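You operate a simulated robot arm through the tools that you are given. There is no shell and no other tool. Be economical: measure what you need, move in short steps, check, and stop when the job is done.

You are at the controls of a simulated robot arm. One attempt, no reset.

TASK
Take the green-head probe and leave it on the top of the small table. Fetch the brown-cap bottle and stand it on top of the purple box. Put the purple-cap bottle on the shaker table beside the shaker. Open the white drawer under the press, take the small white-cap bottle and leave it in the inside of the white drawer under the press, then shut the press. Take the yellow-cap bottle and leave it on the bench beyond the small grey unit. Put one of the wide teal-cap bottles from the shaker table beside the shaker on top of the teal box on the bench in front of the bath. Any order will do. Set down upright: brown-cap bottle, purple-cap bottle, small white-cap bottle, yellow-cap bottle, wide teal-cap bottle.

It is judged by the outcome, as a careful person would: the job done as asked, and still so three seconds after it is handed in. It fails if anything else is knocked over, pushed out of place, dropped, spilled or broken. Lids that push on must go on centred and level and be pressed home; caps that screw on are set level and turned clockwise until they are tight.

THE ROBOT
A 7-joint arm with a vacuum gripper on a trunk, on a base that drives. Base frame: it is fixed to the floor where the robot stands at the start and does not move with it; the origin is under the middle of the robot, x ahead of it, y to its left, z up; the surface under the hand at the start is at about z = 0.9. Units: m, degrees, N and s.
Its first joint turns from -166.0 to 166.0 degrees. Places, roughly: bench beyond the small grey unit (48x12 cm) [-1.42, -0.3, 0.9]; brown-cap bottle [0.25, 0.5, 1]; green-head probe (4x4x18 cm) [0.7, 0.2, 1]; inside of the white drawer under the press [-1.6, -1.2, 0.7]; purple box [0.25, 1.75, 1]; purple-cap bottle [0.25, 0.5, 1]; shaker table beside the shaker (60x25 cm) [0.46, 1.44, 0.9]; small white-cap bottle (6x6x10 cm) [0.5, 1.2, 0.9]; teal box [-1.25, 1.25, 1]; top of the small table (14x33 cm) [0.56, -2.64, 0.7]; white drawer under the press [-1.5, -1.2, 0.7]; wide teal-cap bottle [0.75, 1.5, 1]; yellow-cap bottle [0.5, 1.25, 1]. Payload 1.06 kg.
Tool frame: the origin (TCP) lies in the middle of the cups' lips, and z points out of the cups. The gripper has 1 cup of 0.024 m across, covering 0.024 by 0.024 m (tool x, y); the bellows give 0.008 m. With the vacuum on, a cup seals on a smooth face that it is pressed against (1 to 4 N); it does not hold porous or soft things. The pull reaches 23 N.
Orientation is that of the tool frame in the base frame, as a unit quaternion [w, x, y, z]. With the cups facing straight down, the tool's x points along the base's -x, its y along +y and its z along -z.

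THE INTERFACE
- The arm moves only by the tool play_rows. Its argument "targets" is a list of rows, each a list of 3 entries, a list of its own where there are three numbers: the shift along the tool's x, y, z in units of 25 mm (1.0 is 25 mm), then the turn, a rotation vector about the tool's x, y, z in units of 5 degrees (1.0 is 5 degrees), then the vacuum: 1 switches it on, 0 off. In form: [[[dx, dy, dz], [wx, wy, wz], vacuum], ...]. A call has 1 to 20 rows; each row shifts and turns the commanded pose from where the row before left it, along the tool's axes as they then stand. A call with a number of a shift or a turn outside -1 to 1 is refused whole. A row lasts 0.2 s, in which the tool goes at most 0.05 m and 8.6 degrees; a call with a longer step from one row to the next is refused whole, and so is a gripper value outside its range. A pose out of reach is approached as far as the arm can. The call stops where the force on the tool passes 40 N (or 10 N more than at its start, if that is more) or the arm is blocked; 0.2 s more then pass. The pull builds up within a second once a cup has sealed. Time passes only in rows, and 0.2 s behind the last, so rows that do not move give it time. It gives the time, the measured TCP pose, the force on the tool (base axes) and the pull of the vacuum at its end, in the units of the frame above (readings bear some noise), with the torque about the TCP (base axes, N m) and any sound that the robot's microphone picked up.
- Cameras (640 x 400 px; columns grow to the right, rows downward): "scene" is now at [0.1579, 0.2481, 1.4754]; the picture's right is [0.56, -0.83, 0.00], its down [-0.68, -0.46, -0.57] and it looks along [0.47, 0.32, -0.82] (base axes); focal length 280 px, centre (320, 200). "wrist" rides on the gripper at [0.078, 0.019, -0.096] in the tool frame; the picture's right is [-0.24, 0.97, 0.00], its down [-0.71, -0.17, -0.69] and it looks along [-0.67, -0.16, 0.73] (tool axes); focal length 243 px, centre (320, 200). There is no depth. A picture from a camera that has moved, and an enlarged one, comes with that camera's place and axes in the base frame and with its lens. The place of the scene camera against the robot may be out by one fixed shift of up to 0.018 m in any direction.
- capture(camera): a new picture of that camera. It takes no simulated time.
- drive_base(legs): drives the robot by 1 to 6 legs, each [ahead, left, turn to the left] in m, m and degrees, along the robot's own axes; the way and the turn of a leg run together, so that a leg with both is an arc; at most 1.5 m and 180 degrees a leg. The arm and the cameras ride along, it lands a little off, and it stops where it bumps. It gives what a move gives.
- head_to(pan, tilt): turns the head with the scene camera to pan (to the left, within 120 degrees either way) and tilt (down, from -29 to 69), counted from straight ahead of the robot. It gives what a move gives.
- zoom(camera, box): a new picture of the part [left, top, right, bottom] of that camera's present view, enlarged. It takes no simulated time.
- finish_job(): hands the job in; it is judged then, once.

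Work in short steps. Places have to be worked out from the pictures, the camera data and where the tool is seen: move nearer, look again, correct. Check each grasp and each placing, and mend what went wrong. You have 207 turns and 200 pictures in all, those below and enlarged ones among them. Switch the vacuum off and draw the arm clear of the work before you hand the job in, unless the task says otherwise; then end with one line.

The tools are called after "Request:" as a command line: name --argument value ..., lists and objects as JSON in quotes. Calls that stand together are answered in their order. play_rows: Moves the arm, as the interface text tells. Its arguments: {"type":"object","properties":{"targets":{"type":"array","items":{"type":"array"}}},"required":["targets"]} The other tools are called the same way: drive_base (legs) drives the base; head_to (pan, tilt) turns the head that bears the scene camera; capture (camera) takes a picture; zoom (camera, box) takes an enlarged picture of a part of a camera's view; finish_job () hands the job in.

At the start:

```text
t: 0.0
tcp_pos: [0.4805, 0.2358, 1.1569]
tcp_rot: [0.0, -0.001, 1.0, 0.001]
force: [-0.7, -1.2, -1.0]
wrist_torque: [0.0, 0.0, -0.04]
pull: 0.2
robot x, y, heading: [0.001, -0.0012, 0.0]
head pan, tilt: [33.8, 55.5]
```

scene: 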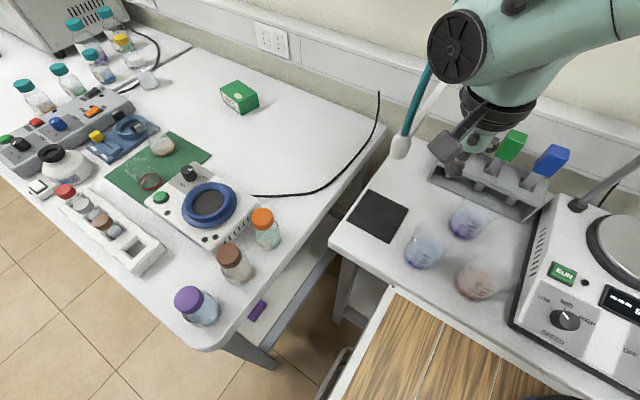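
wrist: 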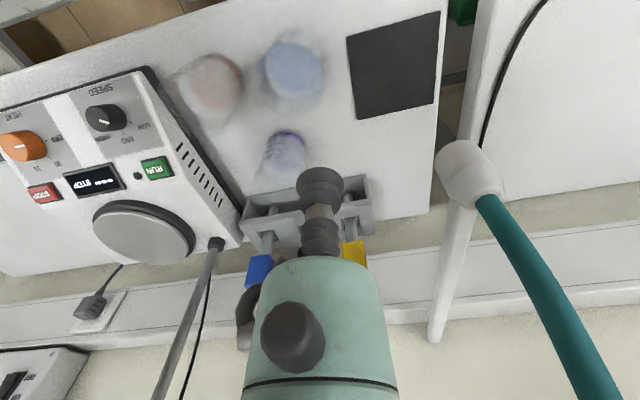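

The first views show a bench with probes rack near the tool. I'll look around to map the room, beginning with the probe rack.

Request:
zoom --camera "scene" --box '[380, 80, 640, 320]'

Request:
zoom --camera "scene" --box '[0, 0, 300, 340]'

Request:
zoom --camera "wrist" --box '[180, 120, 480, 400]'

```text
1.67 times, centred on (510, 200) of scene
camera zoom: at [0.1579, 0.2481, 1.4754], right [0.56, -0.83, 0.0], down [-0.68, -0.46, -0.57], along [0.47, 0.32, -0.82], focal length 466 px, centre (3, 200)
```

zoom: 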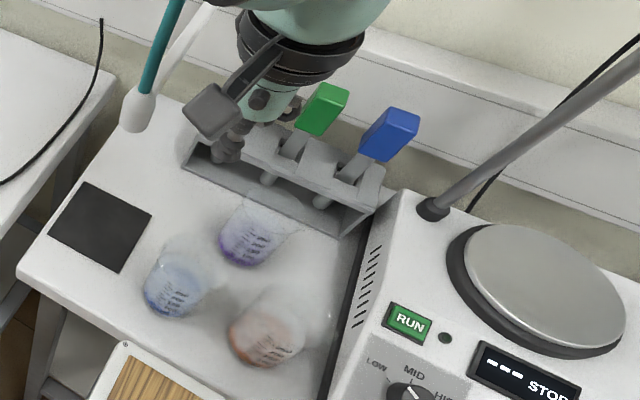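

```text
1.18 times, centred on (150, 170) of scene
camera zoom: at [0.1579, 0.2481, 1.4754], right [0.56, -0.83, 0.0], down [-0.68, -0.46, -0.57], along [0.47, 0.32, -0.82], focal length 329 px, centre (520, 235)
```

zoom: 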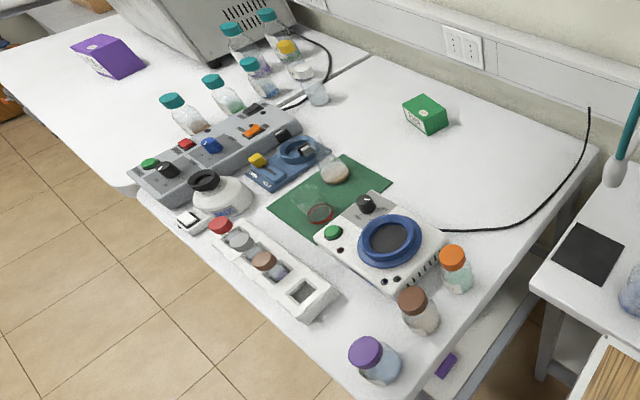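

```text
1.43 times, centred on (330, 260) of wrist
camera zoom: at [0.401, 0.2549, 1.2532], right [0.24, 0.97, 0.0], down [0.71, -0.17, 0.69], along [0.67, -0.16, -0.73], focal length 347 px, centre (306, 114)
```

zoom: 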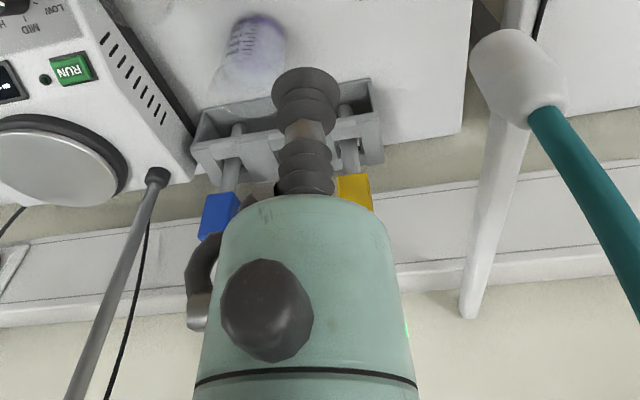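

Now I scan the room with the head, keeping pictures wide.

Request:
head_to --pan 10 --tilt 25

Request:
capture --camera "scene"

Request:
head_to --pan 80 --tilt 30

Request:
capture --camera "scene"

Request:
head_to --pan 120 --tilt 25

Request:
capture --camera "scene"

Request:
head_to --pan -60 --tilt 25

Request:
capture --camera "scene"

Request:
head_to --pan -120 --tilt 25

Request:
capture --camera "scene"

```text
t: 0.9
tcp_pos: [0.4782, 0.2357, 1.1579]
tcp_rot: [0.0, 0.0, 1.0, 0.0]
force: [0.3, -0.3, -1.1]
wrist_torque: [0.01, 0.03, 0.03]
pull: 0.0
robot x, y, heading: [-0.0005, 0.0009, -0.1]
head pan, tilt: [10.0, 25.0]
```

```text
194 pictures are left
camera scene: at [0.1891, 0.2243, 1.5199], right [0.17, -0.98, 0.0], down [-0.42, -0.07, -0.91], along [0.89, 0.16, -0.42], focal length 280 px, centre (320, 200)
```

scene: 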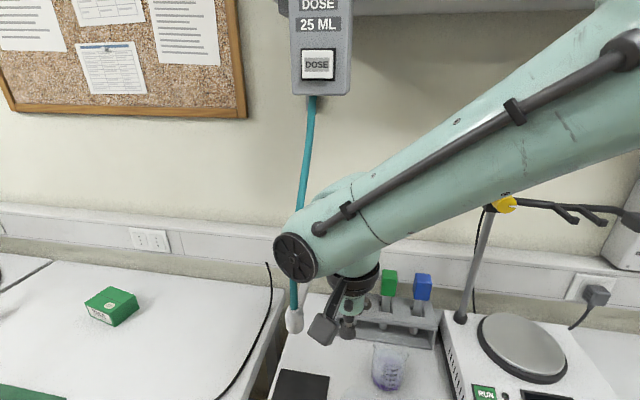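

```text
t: 2.4
tcp_pos: [0.4794, 0.2361, 1.1572]
tcp_rot: [0.0, 0.0, 1.0, -0.001]
force: [0.1, -0.7, 0.2]
wrist_torque: [0.01, -0.03, 0.0]
pull: 0.1
robot x, y, heading: [0.0021, -0.0024, 0.0]
head pan, tilt: [80.0, 30.0]
```

```text
193 pictures are left
camera scene: at [0.1141, 0.2973, 1.512], right [0.98, -0.17, 0.0], down [-0.09, -0.49, -0.87], along [0.15, 0.85, -0.5], focal length 280 px, centre (320, 200)
```

scene: 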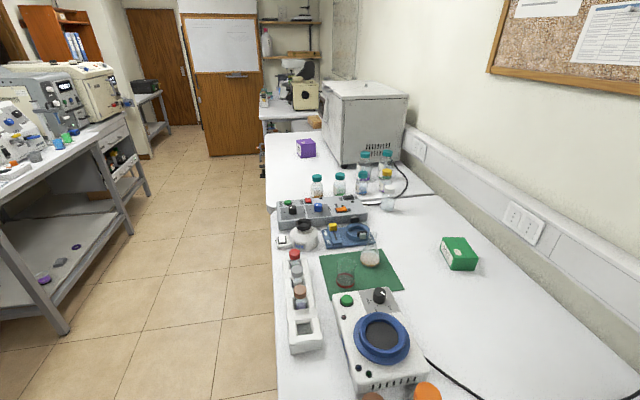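

```text
t: 3.4
tcp_pos: [0.4788, 0.2369, 1.1582]
tcp_rot: [0.0, 0.001, 1.0, 0.0]
force: [0.1, 0.1, -0.4]
wrist_torque: [-0.01, -0.02, -0.01]
pull: 0.1
robot x, y, heading: [-0.0022, 0.0006, 0.1]
head pan, tilt: [120.0, 25.0]
```

```text
192 pictures are left
camera scene: at [0.0524, 0.288, 1.5199], right [0.87, 0.5, 0.0], down [0.21, -0.37, -0.91], along [-0.45, 0.79, -0.42], focal length 280 px, centre (320, 200)
```

scene: 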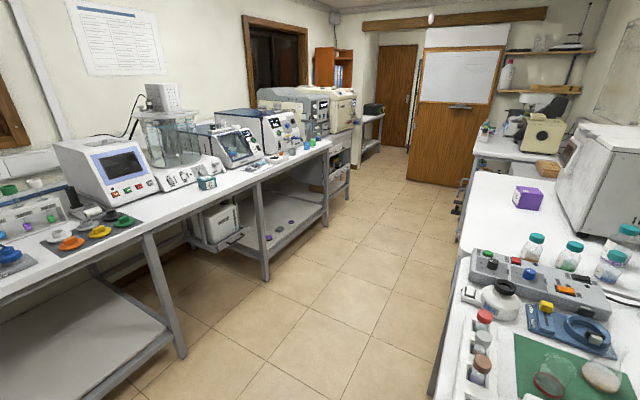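

```text
t: 6.1
tcp_pos: [0.4786, 0.2359, 1.157]
tcp_rot: [0.0, 0.0, 1.0, 0.0]
force: [0.6, 0.0, -0.1]
wrist_torque: [0.02, -0.02, 0.01]
pull: 0.0
robot x, y, heading: [0.0013, 0.0004, 0.0]
head pan, tilt: [-60.0, 25.0]
```

```text
191 pictures are left
camera scene: at [0.1445, 0.1285, 1.5199], right [-0.87, -0.5, 0.0], down [-0.21, 0.37, -0.91], along [0.45, -0.78, -0.42], focal length 280 px, centre (320, 200)
```

scene: 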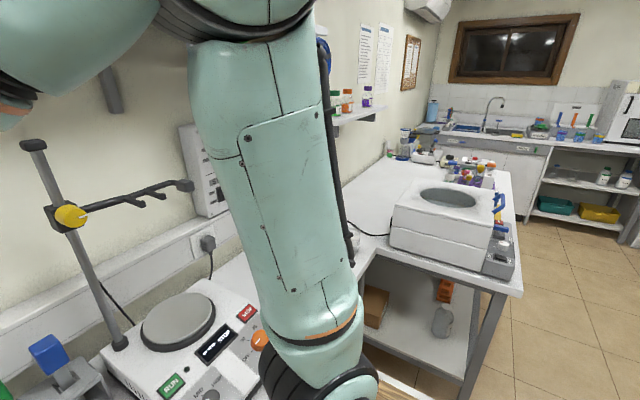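

```text
t: 7.4
tcp_pos: [0.479, 0.2368, 1.1572]
tcp_rot: [-0.001, 0.0, 1.0, 0.0]
force: [0.0, -0.5, -0.1]
wrist_torque: [0.01, 0.03, -0.01]
pull: 0.1
robot x, y, heading: [-0.0019, 0.0012, -0.1]
head pan, tilt: [-120.0, 25.0]
```

```text
190 pictures are left
camera scene: at [0.0524, 0.1284, 1.52], right [-0.87, 0.5, 0.0], down [0.21, 0.37, -0.91], along [-0.45, -0.79, -0.42], focal length 280 px, centre (320, 200)
```

scene: 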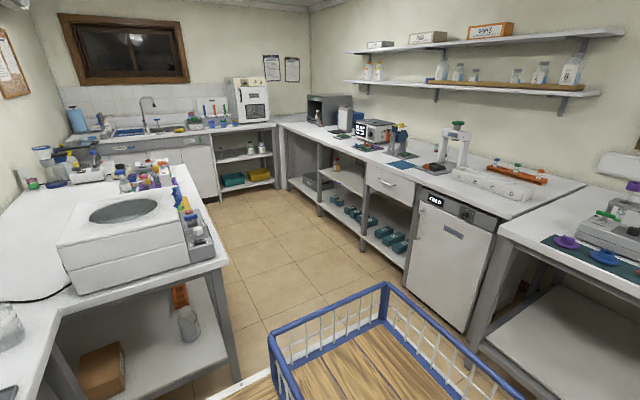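

The room is mapped: hose tip hangs near (0.52, 0.33, 1.13), green head near (0.70, 0.165, ~1.08). I move toward the probe, staying above it, and look with both cameras.

Request:
play_rows --targets '[[[0, 0, -1], [0, 0, 0], 0], [[0, -1, -1], [0, 0, 0], 0], [[-1, -1, 0], [0, 0, 0], 0], [[-1, -1, 0], [0, 0, 0], 0], [[-1, 0, 0], [0, 0, 0], 0], [[-1, 0, 0], [0, 0, 0], 0], [[-1, 0, 0], [0, 0, 0], 0], [[0, 0, 0], [0, 0, 0], 0]]'

Request:
head_to --pan 15 --tilt 45

Request:
capture --camera "wrist"

Request:
capture --camera "scene"

```text
t: 9.2
tcp_pos: [0.6069, 0.1599, 1.2078]
tcp_rot: [0.0, 0.0, 1.0, 0.001]
force: [1.1, -0.4, -0.2]
wrist_torque: [0.0, -0.04, -0.02]
pull: 0.0
robot x, y, heading: [-0.0009, -0.0004, -0.1]
head pan, tilt: [-120.0, 25.0]
```

```text
t: 11.4
tcp_pos: [0.6073, 0.1596, 1.2089]
tcp_rot: [0.0, 0.0, 1.0, 0.0]
force: [0.7, 0.2, -0.5]
wrist_torque: [0.01, 0.02, -0.01]
pull: 0.1
robot x, y, heading: [-0.0009, 0.0019, -0.3]
head pan, tilt: [15.0, 45.0]
```

```text
189 pictures are left
camera wrist: at [0.5286, 0.1782, 1.3041], right [0.24, 0.97, 0.0], down [0.71, -0.17, 0.69], along [0.67, -0.16, -0.73], focal length 243 px, centre (320, 200)
```

wrist: 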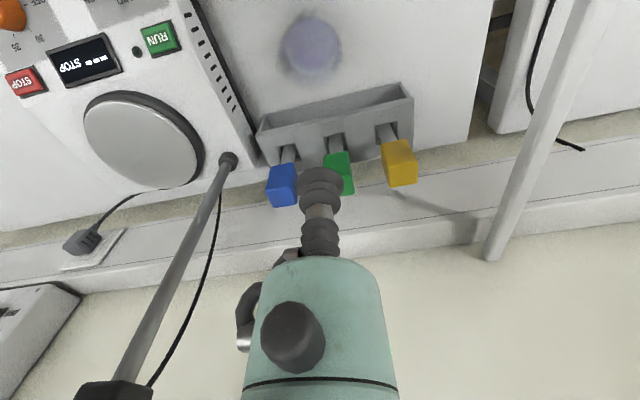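

```text
188 pictures are left
camera scene: at [0.1769, 0.2292, 1.4894], right [0.26, -0.97, 0.0], down [-0.68, -0.18, -0.71], along [0.68, 0.18, -0.71], focal length 280 px, centre (320, 200)
```

scene: 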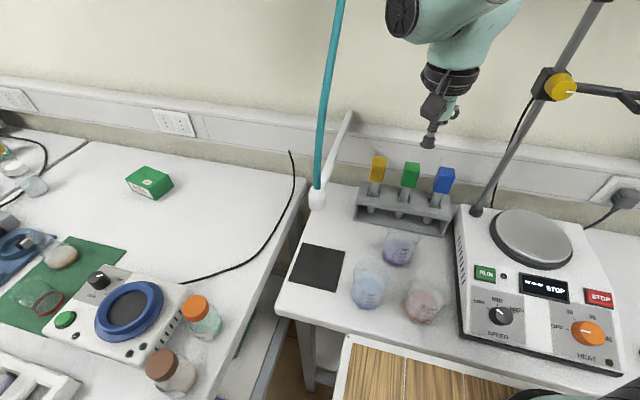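

Green head is roughly at (0.70–0.73, 0.16, 1.04–1.09); the height is uncertain. I move the tool to x≈0.70 and lower a bit to get parallax.

Request:
play_rows --targets '[[[-1, 0, 0], [0, 0, 0], 0], [[-1, 0, 0], [0, 0, 0], 0], [[-1, 0, 0], [0, 0, 0], 0], [[-0.7, 0, 0.7], [0, 0, 0], 0], [[0, 0, 0], [0, 0, 0], 0]]'

Request:
capture --camera "wrist"

Request:
zoom --camera "scene" --box '[320, 90, 520, 260]'

```text
t: 12.6
tcp_pos: [0.6973, 0.1586, 1.1927]
tcp_rot: [0.0, 0.0, 1.0, 0.0]
force: [0.6, -0.9, 0.3]
wrist_torque: [0.02, 0.0, 0.02]
pull: 0.1
robot x, y, heading: [0.0002, -0.0004, -0.1]
head pan, tilt: [15.0, 45.0]
```

```text
187 pictures are left
camera wrist: at [0.6192, 0.1785, 1.2879], right [0.24, 0.97, 0.0], down [0.71, -0.17, 0.69], along [0.67, -0.16, -0.73], focal length 243 px, centre (320, 200)
```

wrist: 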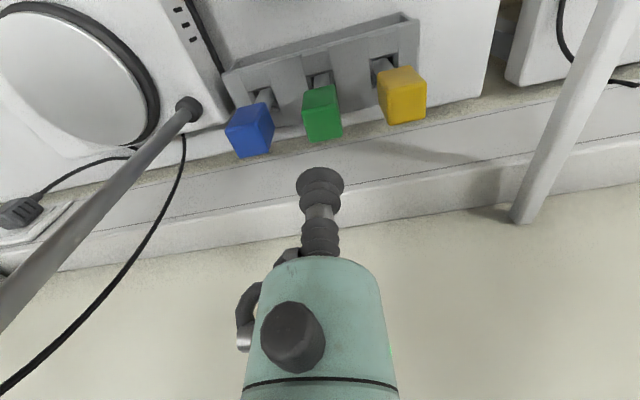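

```text
2.35 times, centred on (420, 175) of scene
camera zoom: at [0.1768, 0.2292, 1.4894], right [0.26, -0.97, 0.0], down [-0.68, -0.18, -0.71], along [0.68, 0.18, -0.71], focal length 658 px, centre (85, 259)
```

zoom: 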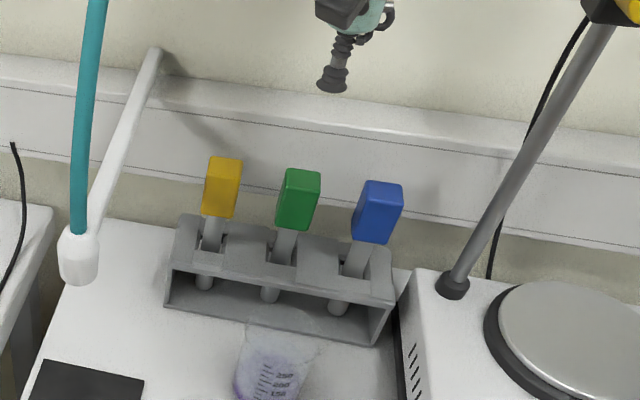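

The cup's axis is offset from the head; I zoom in the wrist view to find the top face.

Request:
zoom --camera "wrist" --box '[220, 50, 440, 190]'

Request:
zoom --camera "scene" --box '[365, 130, 465, 200]'

```text
2.86 times, centred on (330, 120) of wrist
camera zoom: at [0.6192, 0.1785, 1.2879], right [0.24, 0.97, 0.0], down [0.71, -0.17, 0.69], along [0.67, -0.16, -0.73], focal length 693 px, centre (291, 429)
```

zoom: 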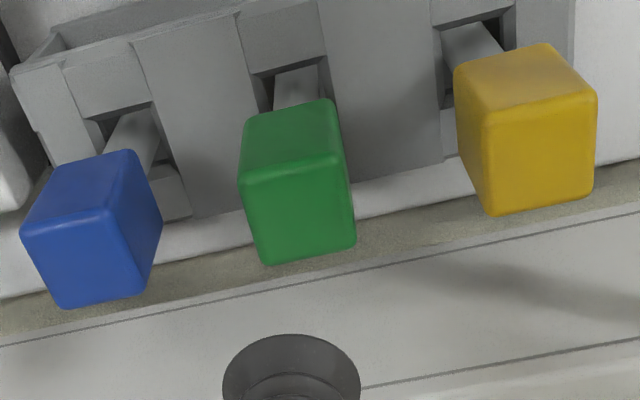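

```text
5.71 times, centred on (415, 165) of scene
camera zoom: at [0.1768, 0.2292, 1.4894], right [0.26, -0.97, 0.0], down [-0.68, -0.18, -0.71], along [0.68, 0.18, -0.71], focal length 1597 px, centre (-223, 400)
```

zoom: 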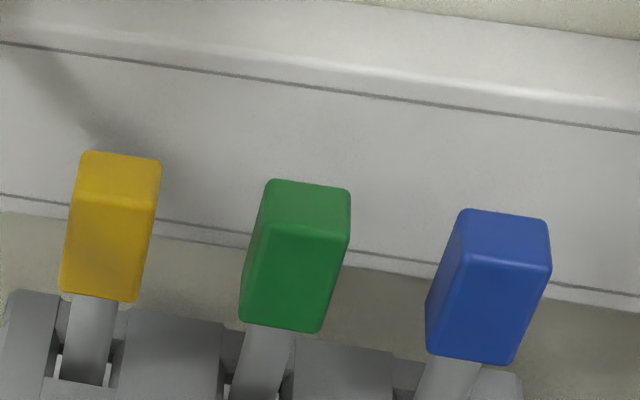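

Triangulated green head top centre ≈ (0.724, 0.157, 1.068), scene camera calibrated with the tip. I go over it and down to about z=1.09, then check.

Request:
play_rows --targets '[[[-1, 0, 1], [0, 0, 0], 0], [[-0.1, 0, 1], [0, 0, 0], 0], [[0, 0, 1], [0, 0, 0], 0], [[0, 0, 1], [0, 0, 0], 0], [[0, 0, 0], [0, 0, 0], 0]]'

Request:
zoom --camera "wrist" --box '[220, 90, 420, 230]'

Request:
zoom --camera "scene" --box '[365, 130, 465, 200]'

```text
t: 13.8
tcp_pos: [0.7244, 0.1612, 1.0913]
tcp_rot: [0.001, 0.0, 1.0, 0.001]
force: [0.1, -0.1, 0.0]
wrist_torque: [-0.03, 0.02, 0.01]
pull: 0.1
robot x, y, heading: [-0.0003, -0.0019, -0.0]
head pan, tilt: [15.0, 45.0]
```

```text
2.86 times, centred on (320, 160) of wrist
camera zoom: at [0.6462, 0.1792, 1.1864], right [0.24, 0.97, 0.0], down [0.71, -0.17, 0.69], along [0.67, -0.16, -0.73], focal length 693 px, centre (320, 314)
```

zoom: 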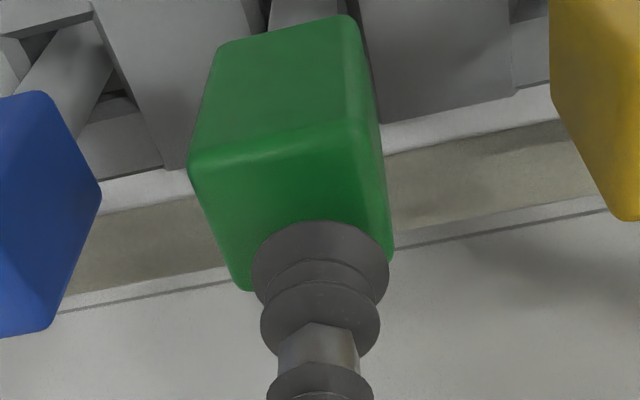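

```text
5.71 times, centred on (415, 165) of scene
camera zoom: at [0.1769, 0.2292, 1.4894], right [0.26, -0.97, 0.0], down [-0.68, -0.18, -0.71], along [0.68, 0.18, -0.71], focal length 1597 px, centre (-223, 400)
```

zoom: 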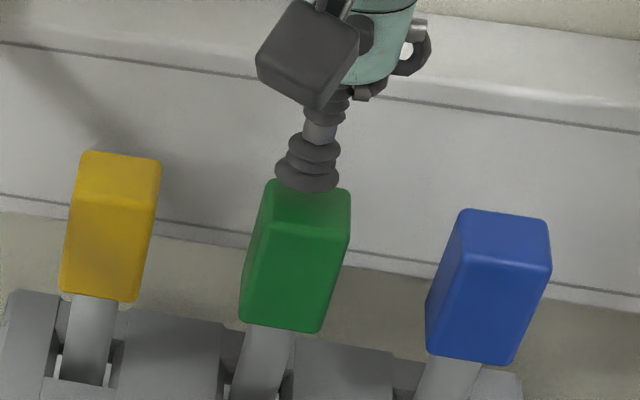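

Nearly aligned; shift y −5 mm and press down gently with the vacuum on.

Request:
play_rows --targets '[[[0, -0.2, 0.3], [0, 0, 0], 1], [[0, 0, 0.3], [0, 0, 0], 1], [[0, 0, 0.2], [0, 0, 0], 1], [[0, 0, 0.1], [0, 0, 0], 1], [[0, 0, 0], [0, 0, 0], 1]]'

```text
t: 14.8
tcp_pos: [0.7277, 0.1579, 1.0717]
tcp_rot: [0.005, -0.001, 1.0, 0.002]
force: [-0.2, 0.0, 15.8]
wrist_torque: [-0.07, 0.14, 0.04]
pull: 23.0
robot x, y, heading: [-0.0009, -0.0032, -0.0]
head pan, tilt: [15.0, 45.0]
stopped in row 5: the force on the tool passed its limit at 45 N (the readings are from after the stop); the commanded pose is now the measured one
```

Sealed with full pull. I lift straight up slowly.

Request:
play_rows --targets '[[[0, 0, -0.3], [0, 0, 0], 1], [[0, 0, -0.5], [0, 0, 0], 1], [[0, 0, -0.5], [0, 0, 0], 1], [[0, 0, -0.5], [0, 0, 0], 1], [[0, 0, -0.5], [0, 0, 0], 1], [[0, 0, -0.5], [0, 0, 0], 1], [[0, 0, -0.5], [0, 0, 0], 1], [[0, 0, -0.5], [0, 0, 0], 1], [[0, 0, 0], [0, 0, 0], 1]]'

Request:
capture --camera "scene"

```text
t: 16.8
tcp_pos: [0.7263, 0.1573, 1.1665]
tcp_rot: [0.003, 0.0, 1.0, 0.0]
force: [0.6, -0.4, -0.5]
wrist_torque: [0.03, -0.04, 0.02]
pull: 23.0
robot x, y, heading: [-0.0018, -0.0026, 0.1]
head pan, tilt: [15.0, 45.0]
```

```text
181 pictures are left
camera scene: at [0.177, 0.2293, 1.4894], right [0.26, -0.97, 0.0], down [-0.68, -0.18, -0.71], along [0.68, 0.18, -0.71], focal length 280 px, centre (320, 200)
```

scene: 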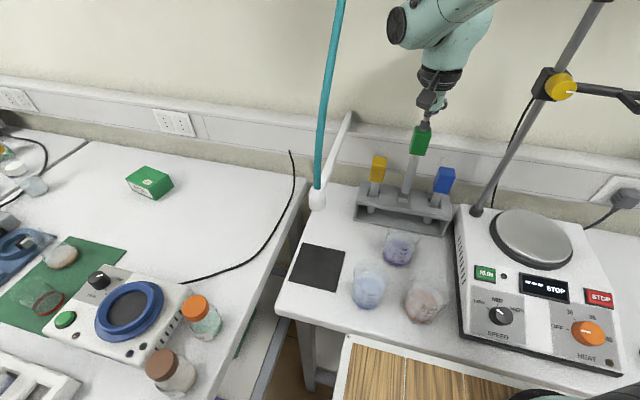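

The probe is coming out; I lift another ~0.13 m, then retract toward the robot.

Request:
play_rows --targets '[[[0, 0, -0.8], [0, 0, 0], 1], [[0, 0, -0.8], [0, 0, 0], 1], [[0, 0, -0.8], [0, 0, 0], 1], [[0, 0, -0.8], [0, 0, 0], 1], [[0, 0, -0.8], [0, 0, 0], 1], [[0, 0, -0.8], [0, 0, 0], 1], [[0, 0, -0.4], [0, 0, 0], 1], [[1, -0.3, 0], [0, 0, 0], 1], [[1, -0.3, 0], [0, 0, 0], 1], [[1, -0.3, 0], [0, 0, 0], 1], [[1, 0, 0], [0, 0, 0], 1], [[1, 0, 0], [0, 0, 0], 1], [[1, 0, 0], [0, 0, 0], 1], [[1, 0, 0], [0, 0, 0], 1], [[0, 0, 0], [0, 0, 0], 1]]'

Request:
head_to --pan -70 --tilt 40

Request:
capture --camera "scene"

Request:
head_to --pan -110 --tilt 50

Request:
capture --camera "scene"

```text
t: 20.0
tcp_pos: [0.5504, 0.1331, 1.2936]
tcp_rot: [0.002, 0.0, 1.0, 0.002]
force: [0.3, -0.6, -1.7]
wrist_torque: [0.0, 0.0, -0.02]
pull: 22.9
robot x, y, heading: [-0.0039, 0.0017, -0.1]
head pan, tilt: [15.0, 45.0]
```

```text
t: 21.6
tcp_pos: [0.5513, 0.1344, 1.2928]
tcp_rot: [0.003, 0.0, 1.0, 0.0]
force: [-0.1, -0.1, -1.1]
wrist_torque: [0.0, 0.0, -0.03]
pull: 22.6
robot x, y, heading: [0.0056, -0.0001, 0.0]
head pan, tilt: [-70.0, 40.0]
```

```text
180 pictures are left
camera scene: at [0.1275, 0.1283, 1.4966], right [-0.94, -0.34, 0.0], down [-0.22, 0.6, -0.77], along [0.26, -0.72, -0.64], focal length 280 px, centre (320, 200)
```

scene: 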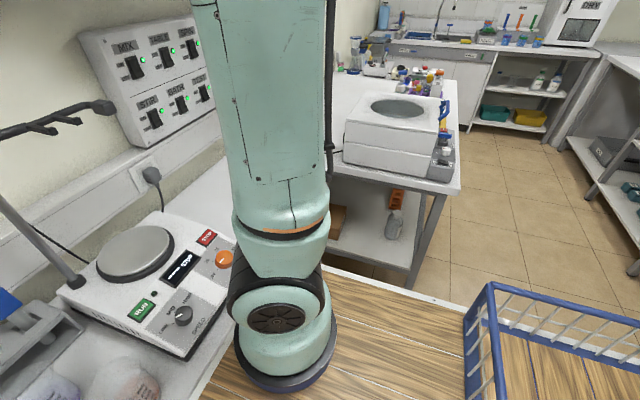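

```text
t: 22.7
tcp_pos: [0.5514, 0.1352, 1.2942]
tcp_rot: [0.003, 0.0, 1.0, 0.001]
force: [0.7, 0.4, -0.1]
wrist_torque: [0.02, -0.02, -0.02]
pull: 22.5
robot x, y, heading: [0.0008, -0.0018, -0.0]
head pan, tilt: [-110.0, 50.0]
```

```text
179 pictures are left
camera scene: at [0.0721, 0.1358, 1.4825], right [-0.94, 0.34, 0.0], down [0.26, 0.72, -0.64], along [-0.22, -0.6, -0.77], focal length 280 px, centre (320, 200)
```

scene: 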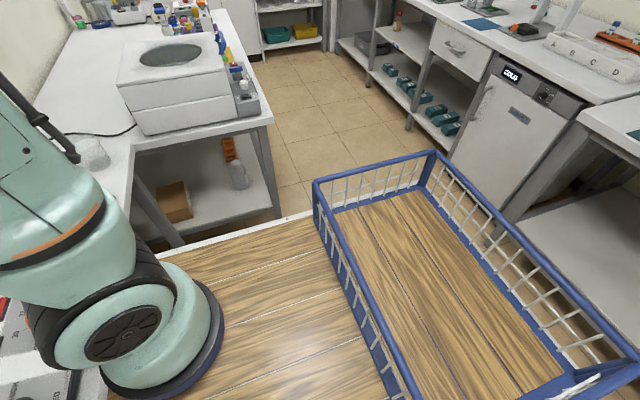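

The probe is held. The robot deck spans roughly x −0.5…0.4; the aisle lies between x≈−1.08 and ≈0. I back out and turn right to face −y.

Request:
drive_base --legs '[[-0.42, 0, 0], [0, 0, -90]]'

Request:
head_to --pan 20 --tilt 25

Request:
capture --camera "scene"

Request:
head_to --pan -60 --tilt 35

Request:
capture --camera "scene"

```text
t: 29.1
tcp_pos: [-0.2816, -0.5509, 1.2936]
tcp_rot: [0.003, 0.707, 0.707, -0.001]
force: [-0.3, -0.7, 0.1]
wrist_torque: [0.05, -0.01, 0.0]
pull: 22.6
robot x, y, heading: [-0.415, 0.0002, -90.1]
head pan, tilt: [-110.0, 50.0]
```

```text
t: 31.2
tcp_pos: [-0.2809, -0.5504, 1.2934]
tcp_rot: [0.002, 0.707, 0.708, -0.001]
force: [0.7, 0.1, -0.3]
wrist_torque: [0.0, -0.01, -0.01]
pull: 22.7
robot x, y, heading: [-0.414, 0.0036, -90.2]
head pan, tilt: [20.0, 25.0]
```

```text
178 pictures are left
camera scene: at [-0.1741, -0.1881, 1.5199], right [-0.94, -0.34, 0.0], down [-0.14, 0.4, -0.91], along [0.31, -0.85, -0.42], focal length 280 px, centre (320, 200)
```

scene: 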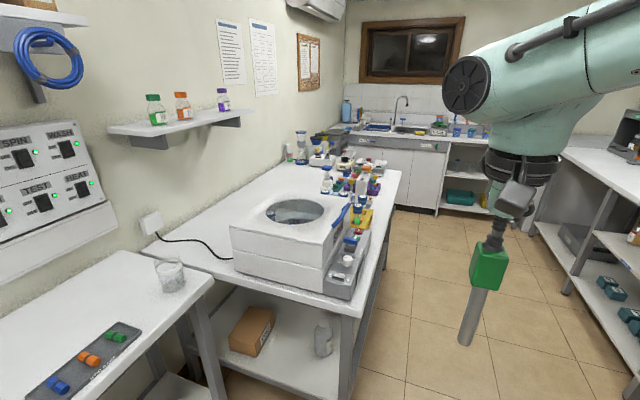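

```text
t: 32.7
tcp_pos: [-0.2804, -0.5514, 1.2926]
tcp_rot: [0.002, 0.707, 0.707, -0.001]
force: [0.6, 0.4, -0.7]
wrist_torque: [-0.03, -0.03, -0.03]
pull: 22.7
robot x, y, heading: [-0.4157, 0.0017, -90.0]
head pan, tilt: [-60.0, 35.0]
```

```text
177 pictures are left
camera scene: at [-0.2818, -0.1455, 1.5042], right [-0.5, 0.87, 0.0], down [0.5, 0.29, -0.82], along [-0.71, -0.41, -0.57], focal length 280 px, centre (320, 200)
```

scene: 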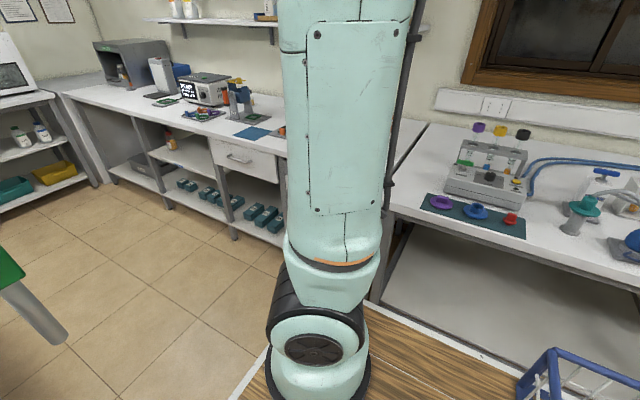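

Peninsula table ends near y≈−2.1; the small table is beyond it. I shift to x≈−0.6 and drive ahead.

Request:
drive_base --legs '[[0, -0.19, 0], [1.5, 0, 0]]'

Request:
head_to --pan 40 --tilt 25

Request:
capture --camera "scene"

```text
t: 41.2
tcp_pos: [-0.4559, -2.027, 1.2932]
tcp_rot: [0.002, 0.703, 0.711, -0.001]
force: [0.5, 0.6, -1.0]
wrist_torque: [-0.03, 0.01, 0.0]
pull: 23.0
robot x, y, heading: [-0.5953, -1.4826, -89.1]
head pan, tilt: [-60.0, 35.0]
```

```text
t: 42.9
tcp_pos: [-0.4555, -2.028, 1.295]
tcp_rot: [0.002, 0.703, 0.712, -0.001]
force: [-0.4, 0.7, -0.2]
wrist_torque: [0.02, 0.01, -0.02]
pull: 23.0
robot x, y, heading: [-0.5941, -1.4778, -89.3]
head pan, tilt: [40.0, 25.0]
```

```text
176 pictures are left
camera scene: at [-0.3267, -1.6479, 1.5199], right [-0.76, -0.65, 0.0], down [-0.28, 0.32, -0.91], along [0.59, -0.69, -0.42], focal length 280 px, centre (320, 200)
```

scene: 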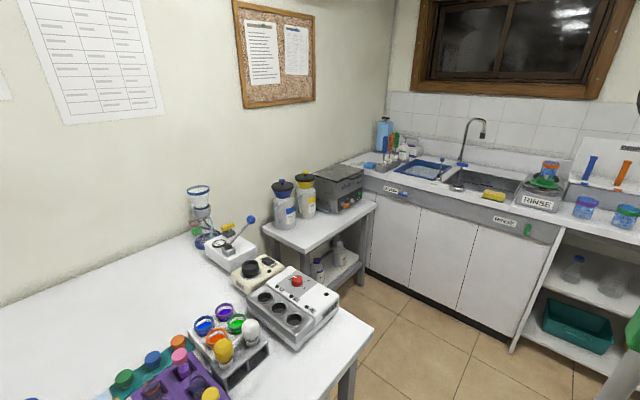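

The small table's free strip (x≈0.49–0.63, y≈−2.47…−2.8) is visible. Before entering the bay I measure my own deck by looking down.

Request:
head_to --pan 0 --tilt 69

Request:
capture --camera "scene"

Request:
head_to --pan 90 --tilt 69

Request:
capture --camera "scene"

Request:
head_to --pan -120 --tilt 65

Request:
capture --camera "scene"

```text
t: 44.0
tcp_pos: [-0.4555, -2.0286, 1.2935]
tcp_rot: [0.003, 0.703, 0.711, -0.002]
force: [-0.5, -1.2, -0.3]
wrist_torque: [0.06, -0.01, -0.04]
pull: 22.8
robot x, y, heading: [-0.5933, -1.4784, -89.3]
head pan, tilt: [0.0, 68.8]
```

```text
175 pictures are left
camera scene: at [-0.3861, -1.634, 1.4606], right [-1.0, -0.01, 0.0], down [-0.01, 0.93, -0.36], along [0.0, -0.36, -0.93], focal length 280 px, centre (320, 200)
```

scene: 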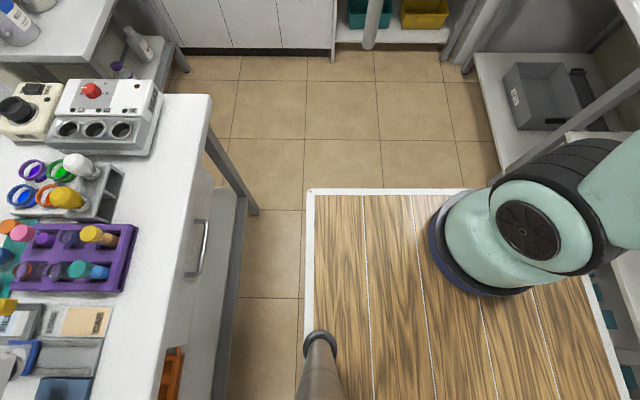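

```text
t: 45.7
tcp_pos: [-0.4558, -2.0282, 1.2945]
tcp_rot: [0.002, 0.703, 0.711, -0.001]
force: [0.5, 0.2, -0.8]
wrist_torque: [0.01, 0.03, -0.03]
pull: 22.6
robot x, y, heading: [-0.5974, -1.4798, -89.3]
head pan, tilt: [90.0, 68.8]
```

```text
174 pictures are left
camera scene: at [-0.3309, -1.5774, 1.4605], right [0.01, -1.0, 0.0], down [-0.93, -0.01, -0.36], along [0.36, 0.0, -0.93], focal length 280 px, centre (320, 200)
```

scene: 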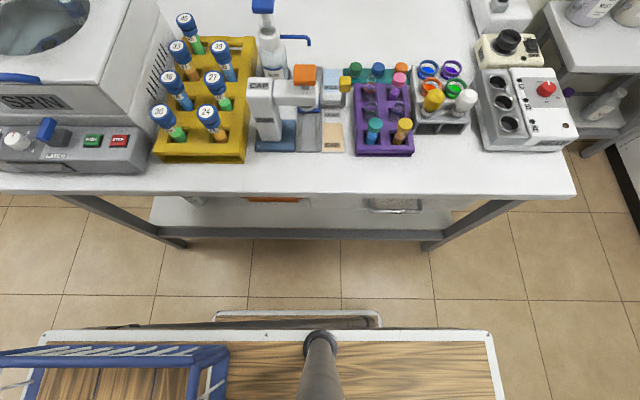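

```text
t: 48.7
tcp_pos: [-0.4549, -2.0283, 1.2929]
tcp_rot: [0.002, 0.703, 0.711, -0.002]
force: [0.3, 0.1, -1.0]
wrist_torque: [-0.04, 0.0, -0.02]
pull: 23.1
robot x, y, heading: [-0.5982, -1.4769, -89.4]
head pan, tilt: [-120.0, 65.0]
```

```text
173 pictures are left
camera scene: at [-0.4397, -1.5483, 1.4643], right [0.49, 0.87, 0.0], down [0.79, -0.44, -0.42], along [-0.37, 0.21, -0.91], focal length 280 px, centre (320, 200)
```

scene: 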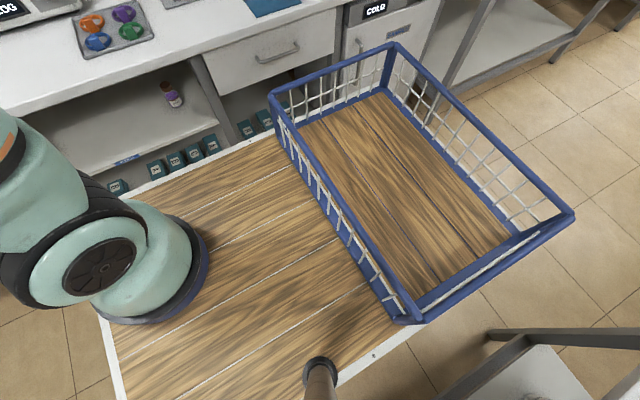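

Deck footprint: ~0.41 ahead, 0.45 back, 0.23 left, 0.33 right; arm axis is about (0.28 ahead, 0.175 right). I drive to y≈−2.4 and turn to face +x.

Request:
drive_base --legs '[[0.92, 0, 0], [0, 0, 89.4]]'

Request:
head_to --pan -5 --tilt 35

Request:
capture --camera "scene"

```text
t: 57.4
tcp_pos: [-0.0395, -2.263, 1.2944]
tcp_rot: [0.002, -0.002, 1.0, 0.001]
force: [1.2, 0.5, -1.3]
wrist_torque: [0.02, 0.02, 0.01]
pull: 23.3
robot x, y, heading: [-0.5899, -2.3938, 0.2]
head pan, tilt: [-120.0, 65.0]
```

```text
t: 59.3
tcp_pos: [-0.0386, -2.262, 1.2944]
tcp_rot: [0.004, -0.001, 1.0, 0.0]
force: [0.5, -0.7, -0.2]
wrist_torque: [-0.02, 0.01, 0.0]
pull: 22.5
robot x, y, heading: [-0.5903, -2.3974, 0.0]
head pan, tilt: [-5.0, 35.0]
```

```text
172 pictures are left
camera scene: at [-0.4035, -2.1968, 1.5042], right [-0.08, -1.0, 0.0], down [-0.57, 0.05, -0.82], along [0.82, -0.07, -0.57], focal length 280 px, centre (320, 200)
```

scene: 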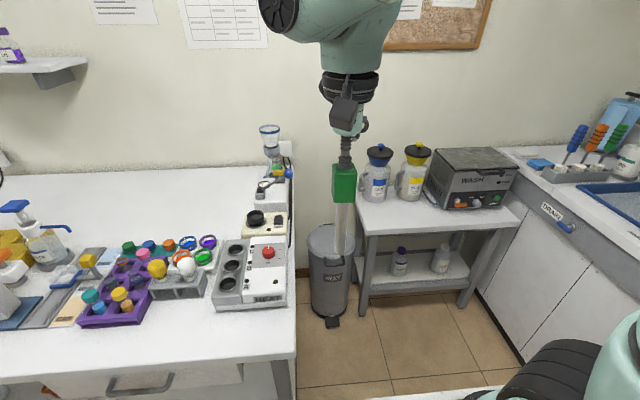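

The free strip runs along y in front of the bottles (bottles at x≥0.65). I'll lay the probe down roughly along y; first move the tool to about (0.2, −2.5) at height, then yaw and tilt.

Request:
play_rows --targets '[[[-1, -1, 0], [0, 0, 0], 1], [[-1, -1, 0], [0, 0, 0], 1], [[-1, -1, 0], [0, 0, 0], 1], [[-1, -1, 0], [0, 0, 0], 1], [[-1, -1, 0], [0, 0, 0], 1], [[-1, -1, 0], [0, 0, 0], 1], [[-1, -1, 0], [0, 0, -1], 1], [[-1, -1, 0], [0, 0, -1], 1], [[-1, -1, 0], [0, 0, -1], 1], [[-0.6, -1, 0], [0, 0, -1], 1], [[0, 0, 0], [0, 0, -1], 1], [[0, 0, 0], [0, 0, -1], 1], [[0, 0, 0], [0, 0, 0], 1]]'

Request:
play_rows --targets '[[[0, 0, 0], [1, 0, 0], 1], [[0, 0, 0], [1, 0, 0], 1], [[0, 0, 0], [1, 0, 0], 1], [[0, 0, 0], [1, 0, 0], 1], [[0, 0, 0], [1, 0, 0], 1], [[0, 0, 0], [1, 0, 0], 1], [[0, 0, 0], [1, 0, 0], 1], [[0, 0, 0], [1, 0, 0], 1], [[0, 0, 0], [0, 0, 0], 1]]'

Request:
capture --camera "scene"

```text
t: 62.1
tcp_pos: [0.2164, -2.4997, 1.2953]
tcp_rot: [0.004, -0.262, 0.965, 0.0]
force: [-0.7, 0.0, -0.2]
wrist_torque: [-0.04, 0.03, 0.01]
pull: 23.0
robot x, y, heading: [-0.5891, -2.3978, 0.2]
head pan, tilt: [-5.0, 35.0]
```

```text
t: 64.1
tcp_pos: [0.2146, -2.498, 1.2932]
tcp_rot: [0.092, -0.243, 0.907, -0.33]
force: [0.2, -0.7, -0.6]
wrist_torque: [0.02, 0.03, 0.0]
pull: 23.1
robot x, y, heading: [-0.5875, -2.3996, 0.2]
head pan, tilt: [-5.0, 35.0]
```

```text
171 pictures are left
camera scene: at [-0.4035, -2.1967, 1.5042], right [-0.08, -1.0, 0.0], down [-0.57, 0.05, -0.82], along [0.82, -0.07, -0.57], focal length 280 px, centre (320, 200)
```

scene: 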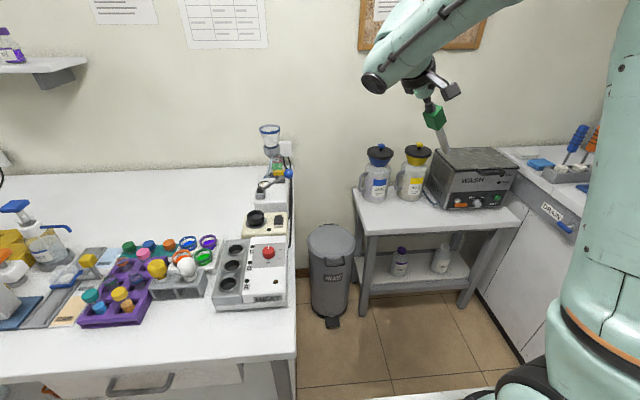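

Tilt of 40° works well, pointing along (0.5, −0.86). Continue to 77°.

Request:
play_rows --targets '[[[0, 0, 0], [1, 0, 0], 1], [[0, 0, 0], [1, 0, 0], 1], [[0, 0, 0], [1, 0, 0], 1], [[0, 0, 0], [1, 0, 0], 1], [[0, 0, 0], [1, 0, 0], 1], [[0, 0, 0], [1, 0, 0], 1], [[0, 0, 0], [1, 0, 0], 1], [[0, 0, 0], [0.4, 0, 0], 1], [[0, 0, 0], [0, 0, 0], 1]]'

Request:
capture --camera "scene"

```text
t: 66.1
tcp_pos: [0.2141, -2.4996, 1.2939]
tcp_rot: [0.165, -0.202, 0.755, -0.601]
force: [-0.2, -0.4, -0.7]
wrist_torque: [0.03, 0.0, 0.0]
pull: 23.2
robot x, y, heading: [-0.5883, -2.3974, 0.5]
head pan, tilt: [-5.0, 35.0]
```

```text
170 pictures are left
camera scene: at [-0.4035, -2.1967, 1.5042], right [-0.08, -1.0, 0.0], down [-0.57, 0.05, -0.82], along [0.82, -0.07, -0.57], focal length 280 px, centre (320, 200)
```

scene: 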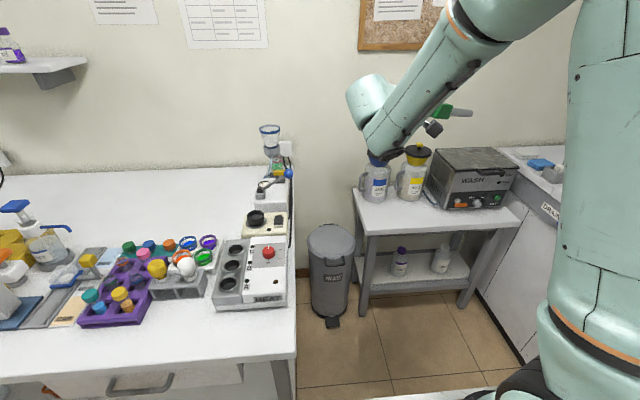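

Orientation is good (12.8° below horizontal). I move out over the strip and descend partway.

Request:
play_rows --targets '[[[-0.946, -0.138, 0.63], [0, 0, 0], 1], [[-0.946, -0.138, 0.63], [0, 0, 0], 1], [[-0.946, -0.138, 0.63], [0, 0, 0], 1], [[-0.946, -0.138, 0.63], [0, 0, 0], 1], [[-0.946, -0.138, 0.63], [0, 0, 0], 1], [[-0.946, -0.138, 0.63], [0, 0, 0], 1], [[-0.946, -0.138, 0.63], [0, 0, 0], 1], [[-0.946, -0.138, 0.63], [0, 0, 0], 1], [[-0.946, -0.138, 0.63], [0, 0, 0], 1], [[-0.946, -0.138, 0.63], [0, 0, 0], 1], [[0, 0, 0], [0, 0, 0], 1]]'

Request:
play_rows --targets '[[[0, 0.974, 0.222], [0, 0, 0], 1], [[0, 0.974, 0.222], [0, 0, 0], 1], [[0, 0.974, 0.222], [0, 0, 0], 1], [[0, 0.974, 0.222], [0, 0, 0], 1], [[0, 0.974, 0.222], [0, 0, 0], 1], [[0, 0.974, 0.222], [0, 0, 0], 1], [[0, 0.974, 0.222], [0, 0, 0], 1], [[0, 0.974, 0.222], [0, 0, 0], 1], [[0, 0.974, 0.222], [0, 0, 0], 1], [[0, 0.974, 0.222], [0, 0, 0], 1], [[0, 0.974, 0.222], [0, 0, 0], 1], [[0, 0.974, 0.222], [0, 0, 0], 1], [[0, 0, 0], [0, 0, 0], 1]]'

Request:
capture --camera "scene"

Request:
capture --camera "wrist"

```text
t: 68.5
tcp_pos: [0.5014, -2.5225, 1.2938]
tcp_rot: [0.165, -0.202, 0.756, -0.6]
force: [-0.9, -0.4, -1.2]
wrist_torque: [0.05, 0.0, 0.01]
pull: 22.2
robot x, y, heading: [-0.5884, -2.4003, 0.1]
head pan, tilt: [-5.0, 35.0]
```

```text
t: 71.3
tcp_pos: [0.4978, -2.5176, 0.9943]
tcp_rot: [0.165, -0.202, 0.755, -0.601]
force: [0.6, -0.1, -0.7]
wrist_torque: [0.01, 0.01, -0.03]
pull: 22.7
robot x, y, heading: [-0.5893, -2.3962, 0.3]
head pan, tilt: [-5.0, 35.0]
```

```text
169 pictures are left
camera scene: at [-0.4035, -2.1967, 1.5042], right [-0.08, -1.0, 0.0], down [-0.57, 0.05, -0.82], along [0.82, -0.07, -0.57], focal length 280 px, centre (320, 200)
```

scene: 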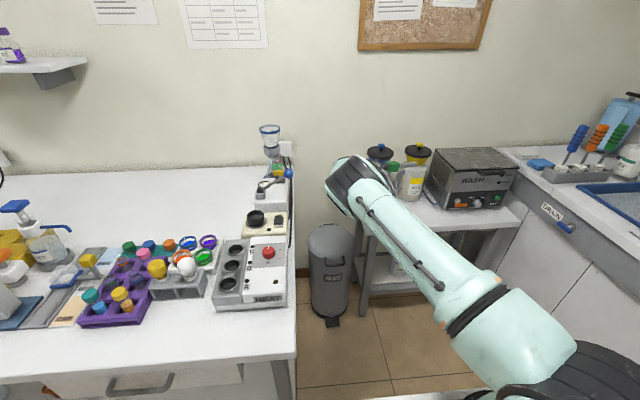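

```text
168 pictures are left
camera wrist: at [0.3823, -2.4747, 0.997], right [0.1, 0.31, -0.95], down [0.29, 0.9, 0.33], along [0.95, -0.31, 0.0], focal length 243 px, centre (320, 200)
```

wrist: 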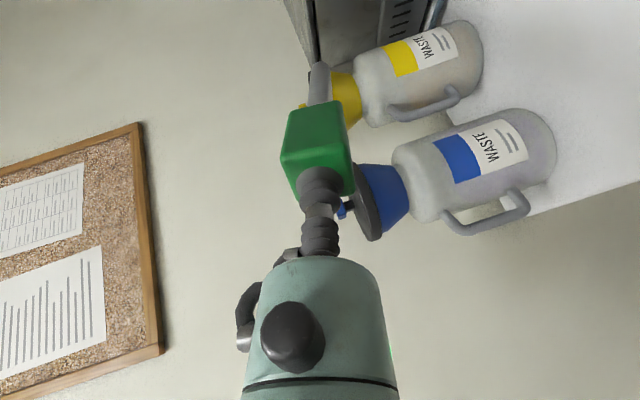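

Bottles stay ~4 cm clear beyond the probe. I continue down to z≈0.80 and look again.

Request:
play_rows --targets '[[[0, 0.974, 0.222], [0, 0, 0], 1], [[0, 0.974, 0.222], [0, 0, 0], 1], [[0, 0.974, 0.222], [0, 0, 0], 1], [[0, 0.974, 0.222], [0, 0, 0], 1], [[0, 0.974, 0.222], [0, 0, 0], 1], [[0, 0.974, 0.222], [0, 0, 0], 1], [[0, 0.974, 0.222], [0, 0, 0], 1], [[0, 0.8, 0.18], [0, 0, 0], 1], [[0, 0, 0], [0, 0, 0], 1]]'

Request:
capture --camera "wrist"

Request:
capture --camera "scene"

```text
t: 73.3
tcp_pos: [0.4971, -2.5201, 0.8102]
tcp_rot: [0.165, -0.202, 0.756, -0.6]
force: [0.2, -0.4, -0.6]
wrist_torque: [0.06, 0.03, 0.0]
pull: 23.0
out of reach, approached as far as the arm can: row 8
robot x, y, heading: [-0.5942, -2.3965, 0.3]
head pan, tilt: [-5.0, 35.0]
```

```text
167 pictures are left
camera wrist: at [0.3804, -2.4752, 0.8129], right [0.1, 0.31, -0.95], down [0.29, 0.9, 0.33], along [0.95, -0.31, 0.0], focal length 243 px, centre (320, 200)
```

wrist: 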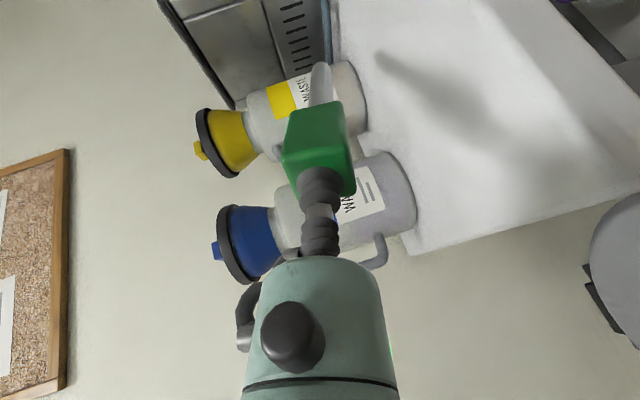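

```text
166 pictures are left
camera scene: at [-0.4034, -2.1967, 1.5042], right [-0.08, -1.0, 0.0], down [-0.57, 0.05, -0.82], along [0.82, -0.07, -0.57], focal length 280 px, centre (320, 200)
```

scene: 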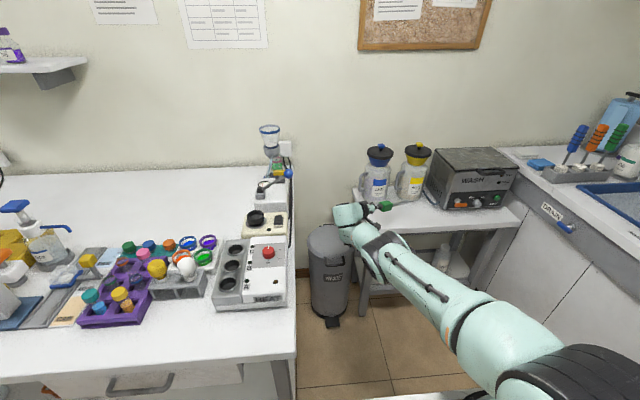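

At this stance the arm runs out of reach at z=0.81. I pull the arm back and up a little, then bring the base closer by 0.14 m (and 0.08 to the right to clear the peninsula).

Request:
play_rows --targets '[[[0.963, -0.27, -0.64], [0, 0, 0], 1], [[0.963, -0.27, -0.64], [0, 0, 0], 1], [[0.963, -0.27, -0.64], [0, 0, 0], 1], [[0.963, -0.27, -0.64], [0, 0, 0], 1], [[0.963, -0.27, -0.64], [0, 0, 0], 1], [[0, 0, 0], [0, 0, 0], 1]]'

Request:
drive_base --legs '[[0, -0.08, 0], [0.14, 0, 0]]'

Request:
capture --camera "wrist"

Request:
capture --camera "scene"

```text
t: 74.7
tcp_pos: [0.3587, -2.5195, 0.8622]
tcp_rot: [0.165, -0.202, 0.756, -0.6]
force: [-0.3, -0.1, 0.5]
wrist_torque: [-0.01, 0.03, -0.03]
pull: 22.9
robot x, y, heading: [-0.5848, -2.3968, 0.0]
head pan, tilt: [-5.0, 35.0]
```

```text
t: 76.7
tcp_pos: [0.5013, -2.5998, 0.8634]
tcp_rot: [0.164, -0.201, 0.757, -0.6]
force: [-0.4, 0.2, -0.6]
wrist_torque: [0.03, 0.03, 0.02]
pull: 22.9
robot x, y, heading: [-0.445, -2.4781, 0.1]
head pan, tilt: [-5.0, 35.0]
```

```text
165 pictures are left
camera wrist: at [0.3845, -2.5551, 0.865], right [0.1, 0.31, -0.95], down [0.29, 0.9, 0.33], along [0.95, -0.31, 0.0], focal length 243 px, centre (320, 200)
```

wrist: 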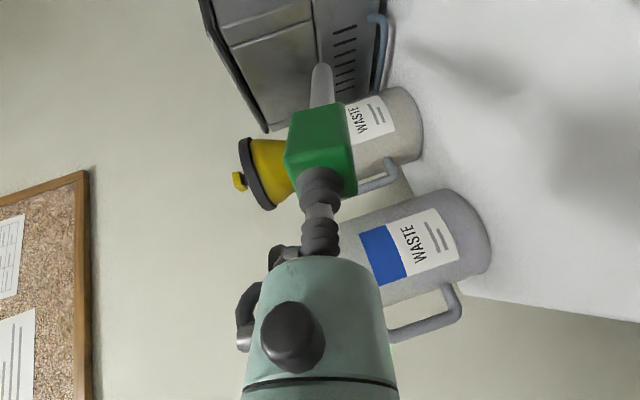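

```text
164 pictures are left
camera scene: at [-0.261, -2.2765, 1.5042], right [-0.09, -1.0, 0.0], down [-0.57, 0.05, -0.82], along [0.82, -0.07, -0.57], focal length 280 px, centre (320, 200)
```

scene: 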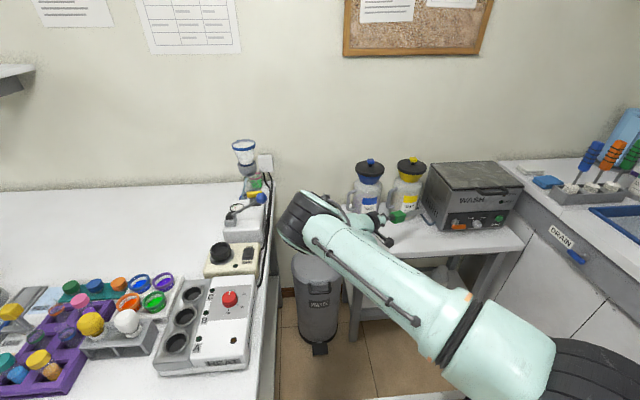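

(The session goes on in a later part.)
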